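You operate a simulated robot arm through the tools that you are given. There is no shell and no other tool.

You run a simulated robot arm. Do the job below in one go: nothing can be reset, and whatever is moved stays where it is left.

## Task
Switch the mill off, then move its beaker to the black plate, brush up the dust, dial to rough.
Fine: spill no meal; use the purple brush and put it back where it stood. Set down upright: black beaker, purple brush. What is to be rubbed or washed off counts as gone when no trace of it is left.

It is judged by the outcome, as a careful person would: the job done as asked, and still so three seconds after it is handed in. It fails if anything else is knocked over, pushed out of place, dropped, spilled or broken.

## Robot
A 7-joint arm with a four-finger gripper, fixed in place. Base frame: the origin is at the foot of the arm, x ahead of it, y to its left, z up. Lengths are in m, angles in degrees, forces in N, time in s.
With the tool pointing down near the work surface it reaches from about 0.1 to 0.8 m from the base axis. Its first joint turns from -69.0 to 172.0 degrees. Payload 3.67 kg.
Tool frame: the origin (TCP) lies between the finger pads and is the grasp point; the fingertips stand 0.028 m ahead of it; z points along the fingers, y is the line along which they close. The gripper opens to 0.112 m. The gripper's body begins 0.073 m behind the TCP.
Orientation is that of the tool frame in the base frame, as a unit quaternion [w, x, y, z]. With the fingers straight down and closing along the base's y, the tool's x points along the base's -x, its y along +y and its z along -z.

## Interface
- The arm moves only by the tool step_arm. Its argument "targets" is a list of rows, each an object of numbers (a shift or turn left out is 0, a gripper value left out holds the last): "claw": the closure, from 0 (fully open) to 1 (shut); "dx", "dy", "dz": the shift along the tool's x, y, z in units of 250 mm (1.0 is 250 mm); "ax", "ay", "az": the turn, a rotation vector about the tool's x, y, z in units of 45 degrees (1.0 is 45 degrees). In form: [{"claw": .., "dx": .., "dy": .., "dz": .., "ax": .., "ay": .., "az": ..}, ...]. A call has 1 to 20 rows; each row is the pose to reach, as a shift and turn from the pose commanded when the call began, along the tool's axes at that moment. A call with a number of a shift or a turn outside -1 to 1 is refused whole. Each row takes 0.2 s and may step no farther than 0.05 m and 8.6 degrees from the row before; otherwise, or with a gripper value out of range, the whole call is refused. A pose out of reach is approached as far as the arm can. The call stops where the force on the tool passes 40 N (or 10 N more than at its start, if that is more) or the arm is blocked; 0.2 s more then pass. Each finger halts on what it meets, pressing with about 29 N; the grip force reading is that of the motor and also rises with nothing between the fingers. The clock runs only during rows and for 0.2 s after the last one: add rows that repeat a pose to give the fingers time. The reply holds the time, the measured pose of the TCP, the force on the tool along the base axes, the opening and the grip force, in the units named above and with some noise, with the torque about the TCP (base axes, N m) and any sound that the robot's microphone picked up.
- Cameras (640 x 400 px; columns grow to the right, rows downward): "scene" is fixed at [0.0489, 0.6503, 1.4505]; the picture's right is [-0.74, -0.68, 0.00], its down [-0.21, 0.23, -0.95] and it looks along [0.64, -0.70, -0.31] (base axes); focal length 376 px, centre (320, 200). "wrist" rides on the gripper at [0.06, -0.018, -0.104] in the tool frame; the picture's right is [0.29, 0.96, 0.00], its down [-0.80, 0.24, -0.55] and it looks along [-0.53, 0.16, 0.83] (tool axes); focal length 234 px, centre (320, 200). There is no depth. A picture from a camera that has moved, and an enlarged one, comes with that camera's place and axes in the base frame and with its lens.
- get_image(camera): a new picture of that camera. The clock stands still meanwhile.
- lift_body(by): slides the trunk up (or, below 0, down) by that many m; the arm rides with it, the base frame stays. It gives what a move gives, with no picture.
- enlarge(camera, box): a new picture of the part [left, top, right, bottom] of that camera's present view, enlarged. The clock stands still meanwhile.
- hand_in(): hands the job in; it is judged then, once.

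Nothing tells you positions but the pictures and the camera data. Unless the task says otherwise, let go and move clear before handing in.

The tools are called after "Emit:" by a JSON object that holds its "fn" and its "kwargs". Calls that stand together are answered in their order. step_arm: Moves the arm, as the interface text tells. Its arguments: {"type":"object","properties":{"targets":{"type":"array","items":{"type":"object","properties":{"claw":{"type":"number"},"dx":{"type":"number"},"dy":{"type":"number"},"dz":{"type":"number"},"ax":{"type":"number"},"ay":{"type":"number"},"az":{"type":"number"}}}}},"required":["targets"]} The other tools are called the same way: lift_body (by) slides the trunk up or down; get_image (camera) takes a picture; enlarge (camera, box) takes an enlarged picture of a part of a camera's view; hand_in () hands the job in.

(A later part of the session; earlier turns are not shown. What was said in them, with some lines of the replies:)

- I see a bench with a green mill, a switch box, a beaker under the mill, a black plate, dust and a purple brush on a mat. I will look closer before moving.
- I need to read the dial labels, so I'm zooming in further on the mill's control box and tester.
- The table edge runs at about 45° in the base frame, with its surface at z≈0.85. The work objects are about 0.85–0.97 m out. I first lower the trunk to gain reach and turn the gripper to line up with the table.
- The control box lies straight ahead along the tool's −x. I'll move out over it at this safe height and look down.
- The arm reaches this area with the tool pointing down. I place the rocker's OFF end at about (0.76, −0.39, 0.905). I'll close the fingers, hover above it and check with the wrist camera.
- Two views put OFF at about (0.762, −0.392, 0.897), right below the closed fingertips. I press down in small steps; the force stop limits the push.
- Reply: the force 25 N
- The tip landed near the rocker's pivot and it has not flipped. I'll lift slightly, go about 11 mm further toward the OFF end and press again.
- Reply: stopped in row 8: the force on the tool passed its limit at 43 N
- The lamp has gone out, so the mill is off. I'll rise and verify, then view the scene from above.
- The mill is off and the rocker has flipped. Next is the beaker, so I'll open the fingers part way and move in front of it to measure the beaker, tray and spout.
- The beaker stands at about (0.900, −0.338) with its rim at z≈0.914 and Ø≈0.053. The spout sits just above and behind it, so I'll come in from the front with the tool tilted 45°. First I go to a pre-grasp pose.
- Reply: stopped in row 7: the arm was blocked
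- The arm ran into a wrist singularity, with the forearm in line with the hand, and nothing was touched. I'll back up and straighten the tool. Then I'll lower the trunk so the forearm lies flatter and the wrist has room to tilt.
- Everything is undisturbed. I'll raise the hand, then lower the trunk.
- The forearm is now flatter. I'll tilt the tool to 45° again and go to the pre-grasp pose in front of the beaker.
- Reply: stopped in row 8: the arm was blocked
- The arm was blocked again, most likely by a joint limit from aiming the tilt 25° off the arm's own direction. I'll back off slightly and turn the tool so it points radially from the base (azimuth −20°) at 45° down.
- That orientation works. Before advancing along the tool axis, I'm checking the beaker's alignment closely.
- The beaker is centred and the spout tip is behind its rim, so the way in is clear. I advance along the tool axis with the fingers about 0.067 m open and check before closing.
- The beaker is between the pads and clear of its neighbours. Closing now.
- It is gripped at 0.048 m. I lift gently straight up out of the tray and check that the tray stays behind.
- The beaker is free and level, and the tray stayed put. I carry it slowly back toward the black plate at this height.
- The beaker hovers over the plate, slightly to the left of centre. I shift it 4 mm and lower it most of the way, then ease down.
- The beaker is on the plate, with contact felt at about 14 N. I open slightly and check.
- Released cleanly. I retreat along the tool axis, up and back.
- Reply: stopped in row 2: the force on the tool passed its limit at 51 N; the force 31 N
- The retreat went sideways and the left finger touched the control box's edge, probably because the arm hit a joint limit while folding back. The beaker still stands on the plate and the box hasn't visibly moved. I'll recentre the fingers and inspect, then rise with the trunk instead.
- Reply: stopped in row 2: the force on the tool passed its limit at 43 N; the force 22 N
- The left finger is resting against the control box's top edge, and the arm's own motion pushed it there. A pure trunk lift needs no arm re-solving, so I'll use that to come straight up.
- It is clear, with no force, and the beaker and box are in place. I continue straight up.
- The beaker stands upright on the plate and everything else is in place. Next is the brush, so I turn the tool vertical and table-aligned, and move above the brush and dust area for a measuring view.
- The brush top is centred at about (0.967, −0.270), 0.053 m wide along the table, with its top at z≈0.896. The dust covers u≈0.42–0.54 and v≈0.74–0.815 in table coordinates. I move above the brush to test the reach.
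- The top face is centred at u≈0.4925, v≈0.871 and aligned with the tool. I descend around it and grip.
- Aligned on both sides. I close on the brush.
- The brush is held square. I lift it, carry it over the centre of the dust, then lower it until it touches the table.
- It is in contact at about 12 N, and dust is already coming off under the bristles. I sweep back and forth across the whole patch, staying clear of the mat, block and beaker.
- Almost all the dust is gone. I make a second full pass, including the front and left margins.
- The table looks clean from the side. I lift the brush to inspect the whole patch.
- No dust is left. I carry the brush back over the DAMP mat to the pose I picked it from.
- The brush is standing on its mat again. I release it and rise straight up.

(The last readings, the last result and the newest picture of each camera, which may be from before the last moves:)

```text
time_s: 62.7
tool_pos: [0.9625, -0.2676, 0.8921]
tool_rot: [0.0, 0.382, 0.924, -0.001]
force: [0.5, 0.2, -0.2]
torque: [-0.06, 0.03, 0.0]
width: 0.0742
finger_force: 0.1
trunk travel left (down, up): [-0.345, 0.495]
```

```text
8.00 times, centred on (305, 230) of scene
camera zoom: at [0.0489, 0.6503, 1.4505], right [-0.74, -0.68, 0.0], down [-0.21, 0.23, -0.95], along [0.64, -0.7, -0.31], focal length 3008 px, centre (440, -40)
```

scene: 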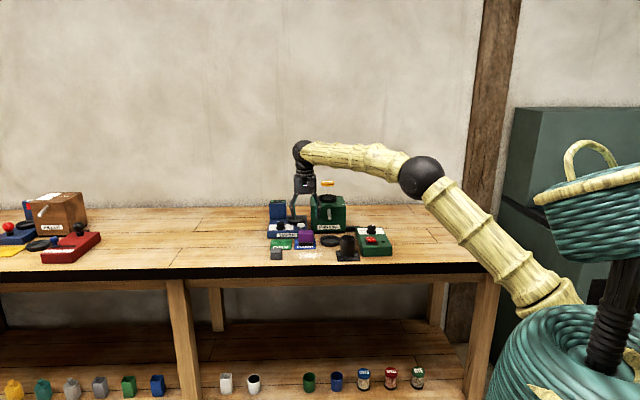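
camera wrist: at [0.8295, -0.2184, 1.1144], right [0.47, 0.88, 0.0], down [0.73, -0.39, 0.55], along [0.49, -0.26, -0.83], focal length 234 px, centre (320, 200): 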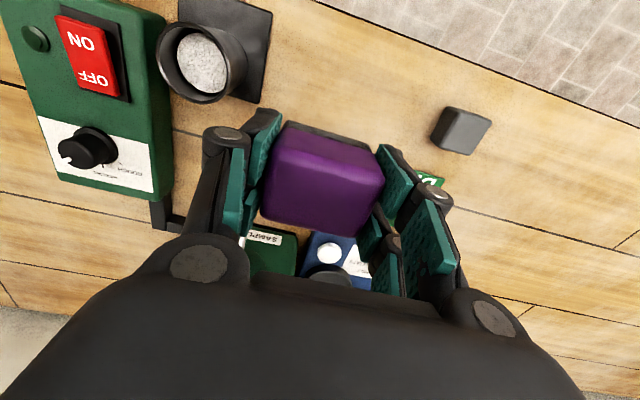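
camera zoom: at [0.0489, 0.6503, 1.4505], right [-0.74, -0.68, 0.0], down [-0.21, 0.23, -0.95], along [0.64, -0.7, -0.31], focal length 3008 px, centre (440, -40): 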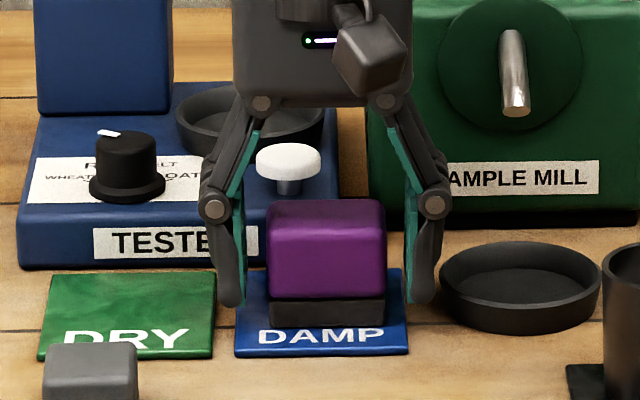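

Emit:
{"fn": "step_arm", "kwargs": {"targets": [{"dz": -0.06}, {"dz": -0.15}, {"dz": -0.28}, {"dz": -0.42}, {"dz": -0.55}, {"dz": -0.65}, {"dz": -0.65}]}}

Emit:
{"fn": "enlarge", "kwargs": {"camera": "scene", "box": [255, 170, 415, 270]}}

```text
time_s: 64.3
tool_pos: [0.9601, -0.2687, 1.0531]
tool_rot: [-0.001, 0.382, 0.924, -0.001]
force: [-0.1, -0.5, 0.3]
torque: [0.02, 0.03, 0.0]
width: 0.074
finger_force: 0.1
trunk travel left (down, up): [-0.345, 0.495]
```

```text
4.00 times, centred on (335, 220) of scene
camera zoom: at [0.0489, 0.6503, 1.4505], right [-0.74, -0.68, 0.0], down [-0.21, 0.23, -0.95], along [0.64, -0.7, -0.31], focal length 1504 px, centre (260, 120)
```

zoom: 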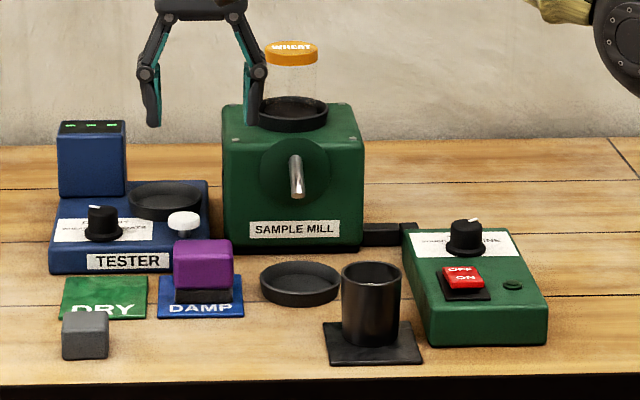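

The brush is back on its mat, with the same look as at the start. Last is the mill's dial, so I move over the control box for a top view of its labels and pointer.

Emit:
{"fn": "step_arm", "kwargs": {"targets": [{"dx": 0.1, "dy": -0.05}, {"dx": 0.2, "dy": -0.17}, {"dx": 0.28, "dy": -0.33}, {"dx": 0.28, "dy": -0.5}, {"dx": 0.28, "dy": -0.67}, {"dx": 0.28, "dy": -0.84}, {"dx": 0.28, "dy": -0.96}, {"dx": 0.28, "dy": -0.96}]}}

Emit:
{"fn": "get_image", "kwargs": {"camera": "wrist"}}

Emit:
{"fn": "enlarge", "kwargs": {"camera": "wrist", "box": [260, 120, 380, 240]}}

```text
time_s: 66.1
tool_pos: [0.7469, -0.3917, 1.0567]
tool_rot: [0.0, 0.383, 0.924, -0.001]
force: [0.5, 0.8, 0.6]
torque: [0.0, 0.0, 0.05]
width: 0.0739
finger_force: 0.0
trunk travel left (down, up): [-0.345, 0.495]
```

```text
taken
camera wrist: at [0.6919, -0.3613, 1.1595], right [0.47, 0.88, 0.0], down [0.73, -0.39, 0.55], along [0.49, -0.26, -0.83], focal length 234 px, centre (320, 200)
```

wrist: 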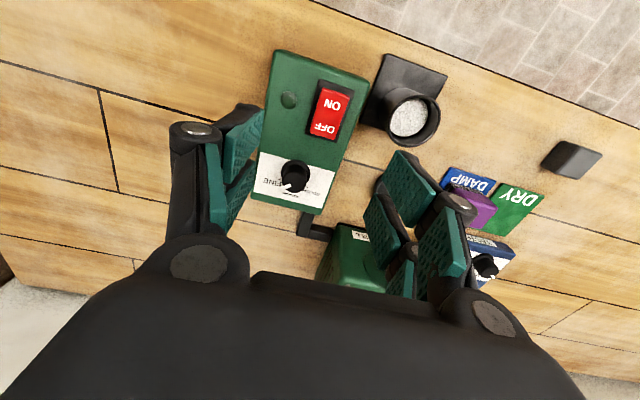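

```text
3.33 times, centred on (320, 180) of wrist
camera zoom: at [0.6919, -0.3613, 1.1595], right [0.47, 0.88, 0.0], down [0.73, -0.39, 0.55], along [0.49, -0.26, -0.83], focal length 781 px, centre (320, 267)
```

zoom: 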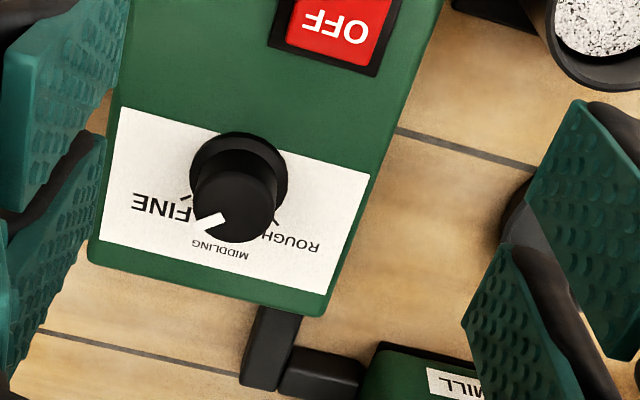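

The dial's base is centred at about (0.801, −0.456) with a knob Ø of 0.031. The pointer is at FINE (≈50° to the right) and ROUGH is ≈50° to the left, so it needs about 100° counter-clockwise seen from above. I move in above it.

Emit:
{"fn": "step_arm", "kwargs": {"targets": [{"claw": 0.54, "dx": -0.1, "dy": -0.01}, {"claw": 0.54, "dx": -0.2, "dy": -0.02}, {"dx": -0.335, "dy": -0.029, "dz": 0.06}, {"dx": -0.335, "dy": -0.029, "dz": 0.18}, {"dx": -0.335, "dy": -0.029, "dz": 0.3}, {"dx": -0.335, "dy": -0.029, "dz": 0.367}, {"dx": -0.335, "dy": -0.029, "dz": 0.367}]}}

Emit:
{"fn": "get_image", "kwargs": {"camera": "wrist"}}

Emit:
{"fn": "enlarge", "kwargs": {"camera": "wrist", "box": [260, 80, 380, 200]}}

Emit:
{"fn": "enlarge", "kwargs": {"camera": "scene", "box": [340, 200, 404, 245]}}

```text
time_s: 67.7
tool_pos: [0.7955, -0.4488, 0.9632]
tool_rot: [0.0, 0.382, 0.924, -0.001]
force: [0.5, 0.2, -0.2]
torque: [0.03, 0.01, 0.0]
width: 0.0515
finger_force: 0.1
trunk travel left (down, up): [-0.345, 0.495]
```

```text
taken
camera wrist: at [0.7419, -0.4192, 1.0664], right [0.47, 0.88, 0.0], down [0.73, -0.39, 0.55], along [0.49, -0.26, -0.83], focal length 234 px, centre (320, 200)
```

wrist: 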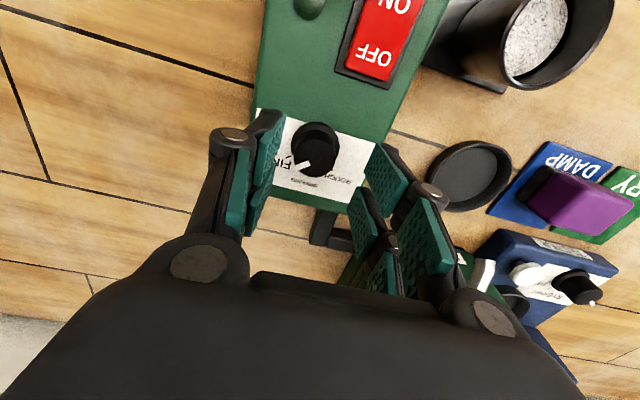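

```text
3.33 times, centred on (320, 140) of wrist
camera zoom: at [0.7419, -0.4192, 1.0664], right [0.47, 0.88, 0.0], down [0.73, -0.39, 0.55], along [0.49, -0.26, -0.83], focal length 781 px, centre (320, 400)
```

zoom: 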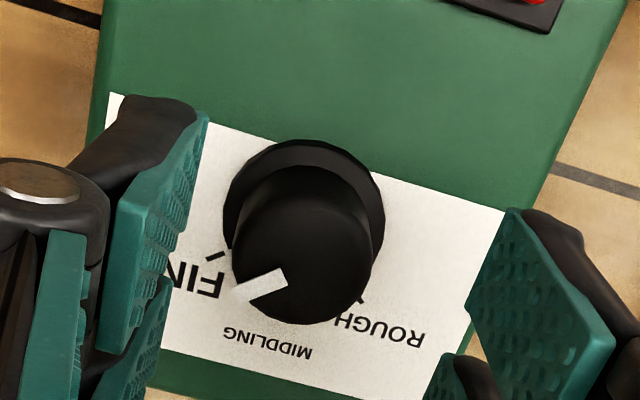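

```text
8.89 times, centred on (372, 222) of scene
camera zoom: at [0.0489, 0.6503, 1.4505], right [-0.74, -0.68, 0.0], down [-0.21, 0.23, -0.95], along [0.64, -0.7, -0.31], focal length 3342 px, centre (-142, 0)
```

zoom: 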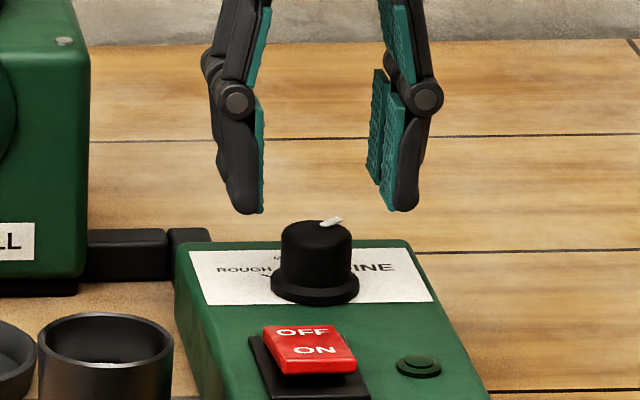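

The dial's centre is confirmed at (0.7985, −0.454), so the TCP needs about 6 mm more. I descend around the knob with a small correction, then check before gripping.

Emit:
{"fn": "step_arm", "kwargs": {"targets": [{"dx": -0.024, "dy": -0.006, "dz": 0.03}, {"dx": -0.024, "dy": -0.006, "dz": 0.08}, {"dx": -0.024, "dy": -0.006, "dz": 0.12}, {"dx": -0.024, "dy": -0.006, "dz": 0.15}, {"dx": -0.024, "dy": -0.006, "dz": 0.15}]}}

Emit:
{"fn": "enlarge", "kwargs": {"camera": "wrist", "box": [240, 80, 400, 220]}}

Emit:
{"fn": "enlarge", "kwargs": {"camera": "scene", "box": [340, 205, 404, 245]}}

```text
time_s: 68.9
tool_pos: [0.8012, -0.4571, 0.9252]
tool_rot: [0.0, 0.382, 0.924, 0.0]
force: [-0.6, 0.9, -0.9]
torque: [-0.02, 0.02, -0.03]
width: 0.0515
finger_force: 0.1
trunk travel left (down, up): [-0.345, 0.495]
```

```text
2.86 times, centred on (320, 150) of wrist
camera zoom: at [0.7475, -0.4272, 1.0287], right [0.47, 0.88, 0.0], down [0.73, -0.39, 0.55], along [0.49, -0.26, -0.83], focal length 669 px, centre (320, 343)
```

zoom: 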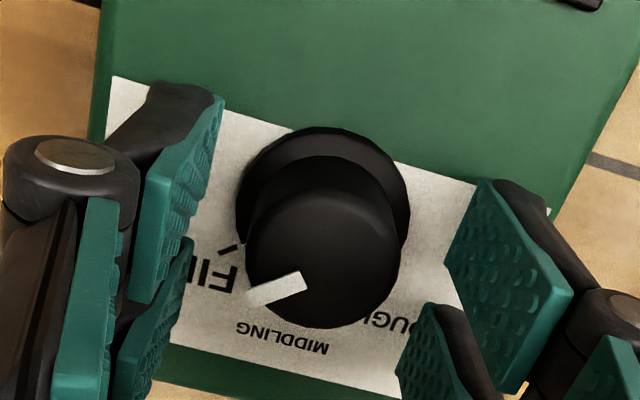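

```text
10.00 times, centred on (372, 225) of scene
camera zoom: at [0.0489, 0.6503, 1.4505], right [-0.74, -0.68, 0.0], down [-0.21, 0.23, -0.95], along [0.64, -0.7, -0.31], focal length 3760 px, centre (-200, -50)
```

zoom: 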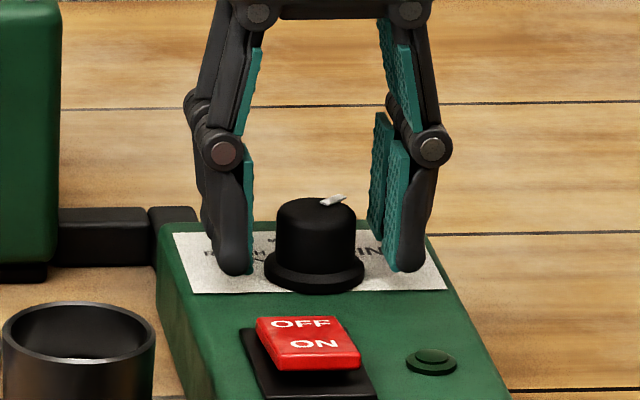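

Emit:
{"fn": "step_arm", "kwargs": {"targets": [{"dx": 0.014, "dy": 0.003, "dz": 0.006}, {"dx": 0.014, "dy": 0.003, "dz": 0.012}, {"dx": 0.014, "dy": 0.003, "dz": 0.012}]}}

Emit:
{"fn": "step_arm", "kwargs": {"targets": [{"claw": 0.7}, {"claw": 1}, {"claw": 1}, {"claw": 1}]}}

Emit:
{"fn": "enlarge", "kwargs": {"camera": "wrist", "box": [240, 80, 400, 220]}}

Emit:
{"fn": "enlarge", "kwargs": {"camera": "scene", "box": [340, 205, 404, 245]}}

```text
time_s: 69.7
tool_pos: [0.7987, -0.4537, 0.9222]
tool_rot: [0.0, 0.382, 0.924, -0.001]
force: [-0.4, 0.2, -0.2]
torque: [0.0, -0.01, 0.01]
width: 0.0515
finger_force: 0.0
trunk travel left (down, up): [-0.345, 0.495]
```

```text
time_s: 70.7
tool_pos: [0.7983, -0.4554, 0.9236]
tool_rot: [0.001, 0.382, 0.924, -0.001]
force: [-2.8, -5.5, 7.6]
torque: [-0.07, 0.19, 0.02]
width: 0.0283
finger_force: 45.3
trunk travel left (down, up): [-0.345, 0.495]
```

```text
2.86 times, centred on (320, 150) of wrist
camera zoom: at [0.7444, -0.4253, 1.0266], right [0.47, 0.88, 0.0], down [0.73, -0.39, 0.55], along [0.49, -0.26, -0.83], focal length 669 px, centre (320, 343)
```

zoom: 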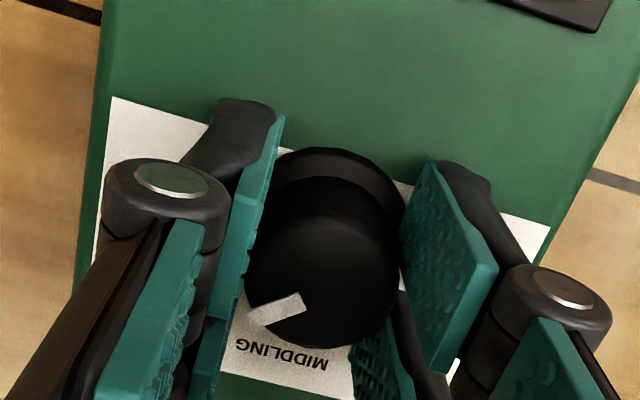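

```text
10.00 times, centred on (372, 225) of scene
camera zoom: at [0.0489, 0.6503, 1.4505], right [-0.74, -0.68, 0.0], down [-0.21, 0.23, -0.95], along [0.64, -0.7, -0.31], focal length 3760 px, centre (-200, -50)
```

zoom: 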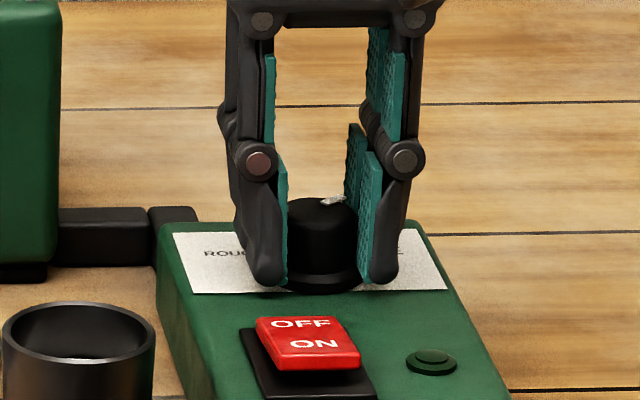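

The knob is gripped. I now turn counter-clockwise (az negative) by 45° in the first stage.

Emit:
{"fn": "step_arm", "kwargs": {"targets": [{"az": -0.08, "dz": -0.003}, {"az": -0.22, "dz": -0.004}, {"az": -0.38, "dz": -0.004}, {"az": -0.54, "dz": -0.004}, {"az": -0.7, "dz": -0.004}, {"az": -0.86, "dz": -0.004}, {"az": -1.0, "dz": -0.004}, {"az": -1.0, "dz": -0.004}]}}

Emit:
{"fn": "enlarge", "kwargs": {"camera": "scene", "box": [340, 205, 404, 245]}}

Emit:
{"fn": "enlarge", "kwargs": {"camera": "wrist", "box": [240, 80, 400, 220]}}

```text
time_s: 72.5
tool_pos: [0.799, -0.4542, 0.9244]
tool_rot: [-0.001, -0.002, 1.0, 0.001]
force: [-11.5, 7.0, -7.5]
torque: [0.38, 0.12, 0.0]
width: 0.0283
finger_force: 45.1
trunk travel left (down, up): [-0.345, 0.495]
```

```text
10.00 times, centred on (372, 225) of scene
camera zoom: at [0.0489, 0.6503, 1.4505], right [-0.74, -0.68, 0.0], down [-0.21, 0.23, -0.95], along [0.64, -0.7, -0.31], focal length 3760 px, centre (-200, -50)
```

zoom: 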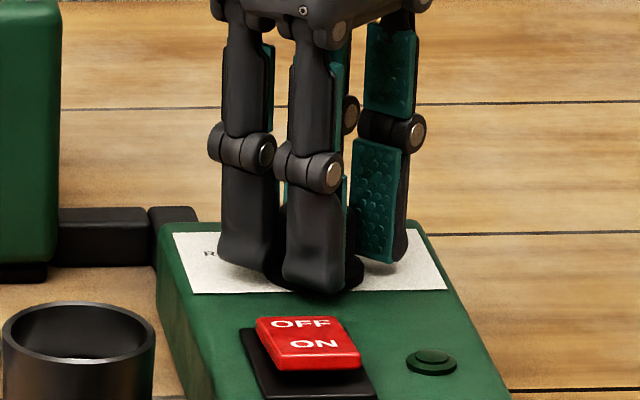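

```text
2.86 times, centred on (320, 150) of wrist
camera zoom: at [0.7403, -0.4725, 1.0269], right [-0.29, 0.96, 0.0], down [0.8, 0.24, 0.55], along [0.53, 0.16, -0.83], focal length 669 px, centre (320, 343)
```

zoom: 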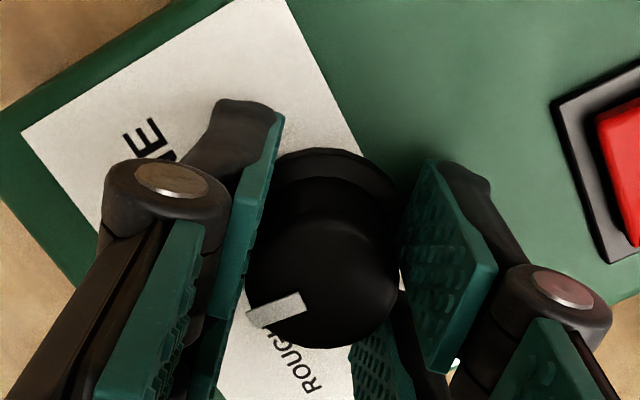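

The dial turns with the gripper: the pointer sits unchanged in the hand camera. I continue another 45°.

Emit:
{"fn": "step_arm", "kwargs": {"targets": [{"az": -0.08, "dz": 0.002}, {"az": -0.22, "dz": 0.002}, {"az": -0.38, "dz": 0.002}, {"az": -0.54, "dz": 0.002}, {"az": -0.7, "dz": 0.002}, {"az": -0.86, "dz": 0.002}, {"az": -1.0, "dz": 0.002}, {"az": -1.0, "dz": 0.002}]}}

Emit:
{"fn": "enlarge", "kwargs": {"camera": "scene", "box": [340, 205, 404, 245]}}

Emit:
{"fn": "enlarge", "kwargs": {"camera": "wrist", "box": [240, 80, 400, 220]}}

```text
time_s: 74.3
tool_pos: [0.7991, -0.4543, 0.9247]
tool_rot: [-0.001, -0.384, 0.923, 0.0]
force: [-14.9, 10.7, -8.0]
torque: [0.25, 0.44, -0.02]
width: 0.0282
finger_force: 45.4
trunk travel left (down, up): [-0.345, 0.495]
```

```text
10.00 times, centred on (372, 225) of scene
camera zoom: at [0.0489, 0.6503, 1.4505], right [-0.74, -0.68, 0.0], down [-0.21, 0.23, -0.95], along [0.64, -0.7, -0.31], focal length 3760 px, centre (-200, -50)
```

zoom: 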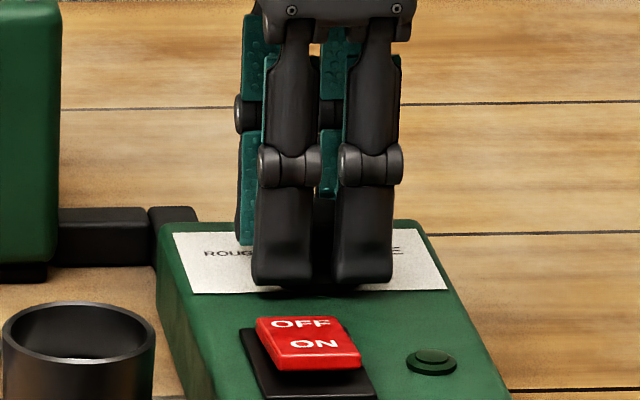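

```text
2.86 times, centred on (320, 150) of wrist
camera zoom: at [0.7702, -0.5085, 1.0269], right [-0.88, 0.47, 0.0], down [0.39, 0.74, 0.55], along [0.26, 0.49, -0.83], focal length 669 px, centre (320, 343)
```

zoom: 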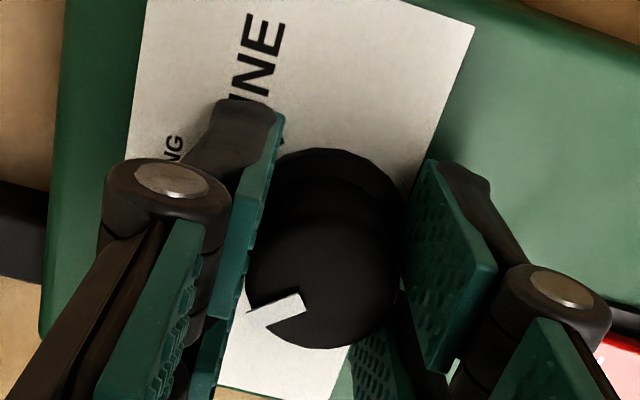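

It has turned 90°, with about 10° more to reach the ROUGH tick. I finish the turn and release.

Emit:
{"fn": "step_arm", "kwargs": {"targets": [{"az": -0.1}, {"az": -0.2}, {"az": -0.23}, {"az": -0.23}]}}

Emit:
{"fn": "step_arm", "kwargs": {"targets": [{"claw": 0.75}, {"claw": 0.55}, {"claw": 0.54}, {"claw": 0.54, "dz": -0.06}, {"claw": 0.54, "dz": -0.16}, {"claw": 0.54, "dz": -0.3}, {"dz": -0.42}, {"dz": -0.42}]}}

Emit:
{"fn": "get_image", "kwargs": {"camera": "wrist"}}

Emit:
{"fn": "enlarge", "kwargs": {"camera": "scene", "box": [340, 205, 404, 245]}}

```text
time_s: 75.3
tool_pos: [0.7984, -0.4533, 0.9239]
tool_rot: [0.0, -0.466, 0.885, -0.001]
force: [-15.2, 14.2, -7.2]
torque: [0.61, 0.36, -0.6]
width: 0.0283
finger_force: 44.8
trunk travel left (down, up): [-0.345, 0.495]
```

```text
time_s: 77.1
tool_pos: [0.799, -0.4536, 1.0273]
tool_rot: [0.0, -0.465, 0.885, 0.0]
force: [-0.9, 0.2, -0.3]
torque: [0.02, 0.01, 0.0]
width: 0.0519
finger_force: 0.0
trunk travel left (down, up): [-0.345, 0.495]
```

```text
taken
camera wrist: at [0.7823, -0.5137, 1.1306], right [-0.95, 0.31, 0.0], down [0.26, 0.79, 0.55], along [0.17, 0.53, -0.83], focal length 234 px, centre (320, 200)
```

wrist: 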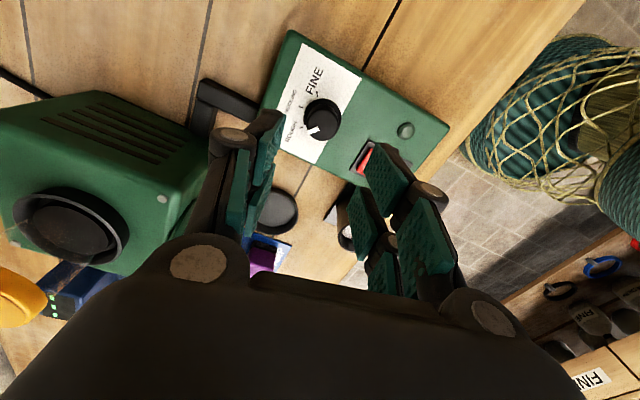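

```text
10.00 times, centred on (372, 225) of scene
camera zoom: at [0.0489, 0.6503, 1.4505], right [-0.74, -0.68, 0.0], down [-0.21, 0.23, -0.95], along [0.64, -0.7, -0.31], focal length 3760 px, centre (-200, -50)
```

zoom: 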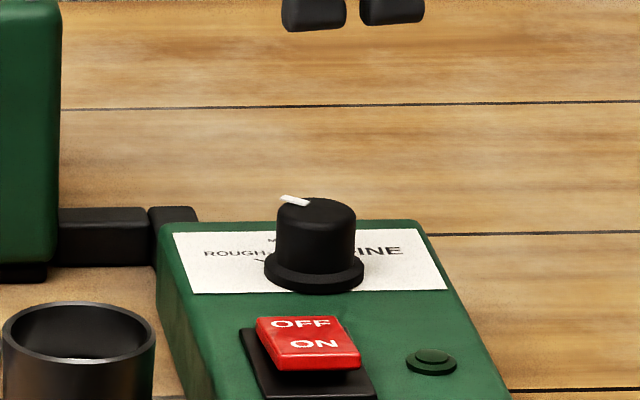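

Emit:
{"fn": "enlarge", "kwargs": {"camera": "wrist", "box": [270, 70, 370, 170]}}

Emit:
{"fn": "enlarge", "kwargs": {"camera": "scene", "box": [255, 170, 415, 270]}}

```text
4.00 times, centred on (320, 120) of wrist
camera zoom: at [0.7823, -0.5137, 1.1306], right [-0.95, 0.31, 0.0], down [0.26, 0.79, 0.55], along [0.17, 0.53, -0.83], focal length 937 px, centre (320, 520)
```

zoom: 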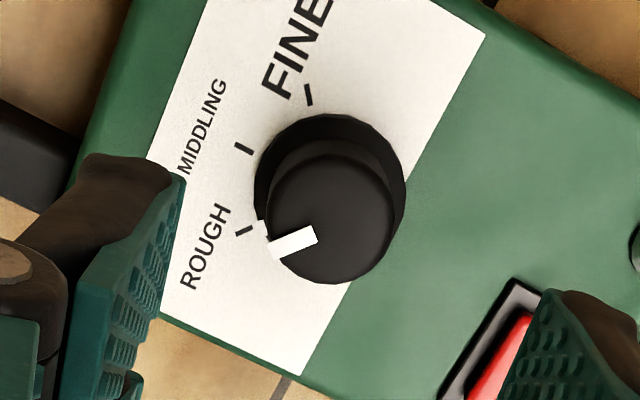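

```text
4.00 times, centred on (335, 220) of scene
camera zoom: at [0.0489, 0.6503, 1.4505], right [-0.74, -0.68, 0.0], down [-0.21, 0.23, -0.95], along [0.64, -0.7, -0.31], focal length 1504 px, centre (260, 120)
```

zoom: 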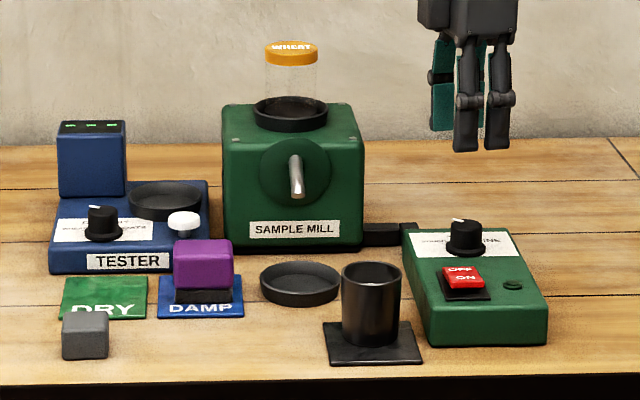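

The pointer now sits on the ROUGH tick (about 49°, with the tick at 50°). The switch is off, the beaker is upright on the plate, the dust is gone and the brush is back. I rise clear and take a last look.

Emit:
{"fn": "step_arm", "kwargs": {"targets": [{"dz": -0.12}, {"dz": -0.26}, {"dz": -0.4}, {"dz": -0.4}]}}

Emit:
{"fn": "get_image", "kwargs": {"camera": "scene"}}

Emit:
{"fn": "enlarge", "kwargs": {"camera": "scene", "box": [265, 215, 361, 275]}}

Emit:
{"fn": "get_image", "kwargs": {"camera": "wrist"}}

```text
time_s: 78.1
tool_pos: [0.7985, -0.4545, 1.1286]
tool_rot: [-0.001, -0.465, 0.885, -0.001]
force: [0.0, 0.9, 0.2]
torque: [0.02, -0.03, 0.02]
width: 0.0514
finger_force: 0.0
trunk travel left (down, up): [-0.345, 0.495]
```

```text
taken
```

scene: 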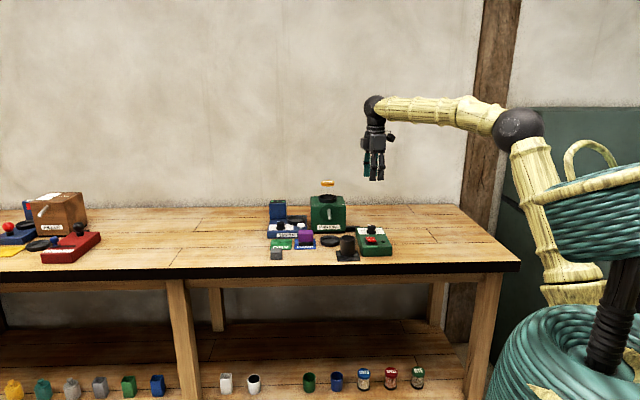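

```text
6.67 times, centred on (313, 245) of scene
camera zoom: at [0.0489, 0.6503, 1.4505], right [-0.74, -0.68, 0.0], down [-0.21, 0.23, -0.95], along [0.64, -0.7, -0.31], focal length 2507 px, centre (367, -100)
```

zoom: 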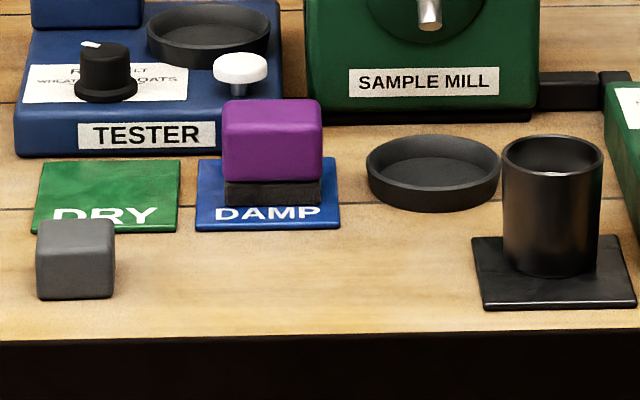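

```text
taken
camera wrist: at [0.7819, -0.5137, 1.2319], right [-0.95, 0.31, 0.0], down [0.26, 0.79, 0.55], along [0.17, 0.53, -0.83], focal length 234 px, centre (320, 200)
```

wrist: 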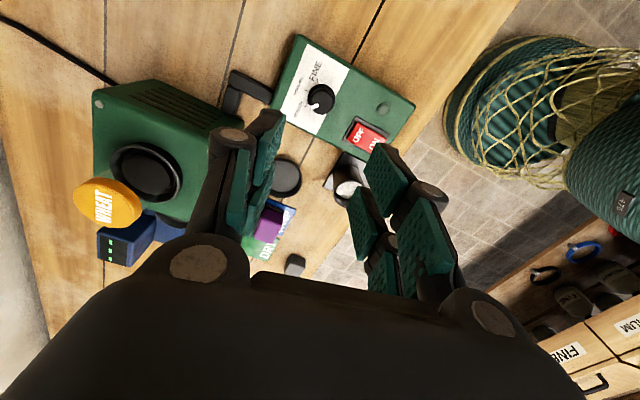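

Everything is as asked: the mill is off, the beaker of meal is upright on the black plate, no dust is left, the purple brush is back on its mat and the dial is at ROUGH. The arm is clear, so I'm handing in.

Emit:
{"fn": "hand_in", "kwargs": {}}

```text
The job is handed in.
```

The mill job is done and handed in; I don't have the judge's result.

- **Mill:** it is off. I pressed the OFF end of the rocker and the green lamp went out.
- **Beaker:** it stands upright on the black plate with its meal still in it. I saw no spill.
- **Dust:** I brushed it up with the purple brush in two passes, and no trace showed in close views from the side and from above.
- **Brush:** it is back upright on the DAMP mat, within about 2 mm of where it stood.
- **Dial:** the mill's dial is turned from FINE to ROUGH, with the pointer on the ROUGH tick.

One thing went wrong on the way. While backing off after setting the beaker down, the arm swung sideways and a finger pressed the edge of the mill's control box at about 50 N before it stopped. I lifted it straight off. In the pictures the box, the beaker and everything else nearby had not visibly moved.
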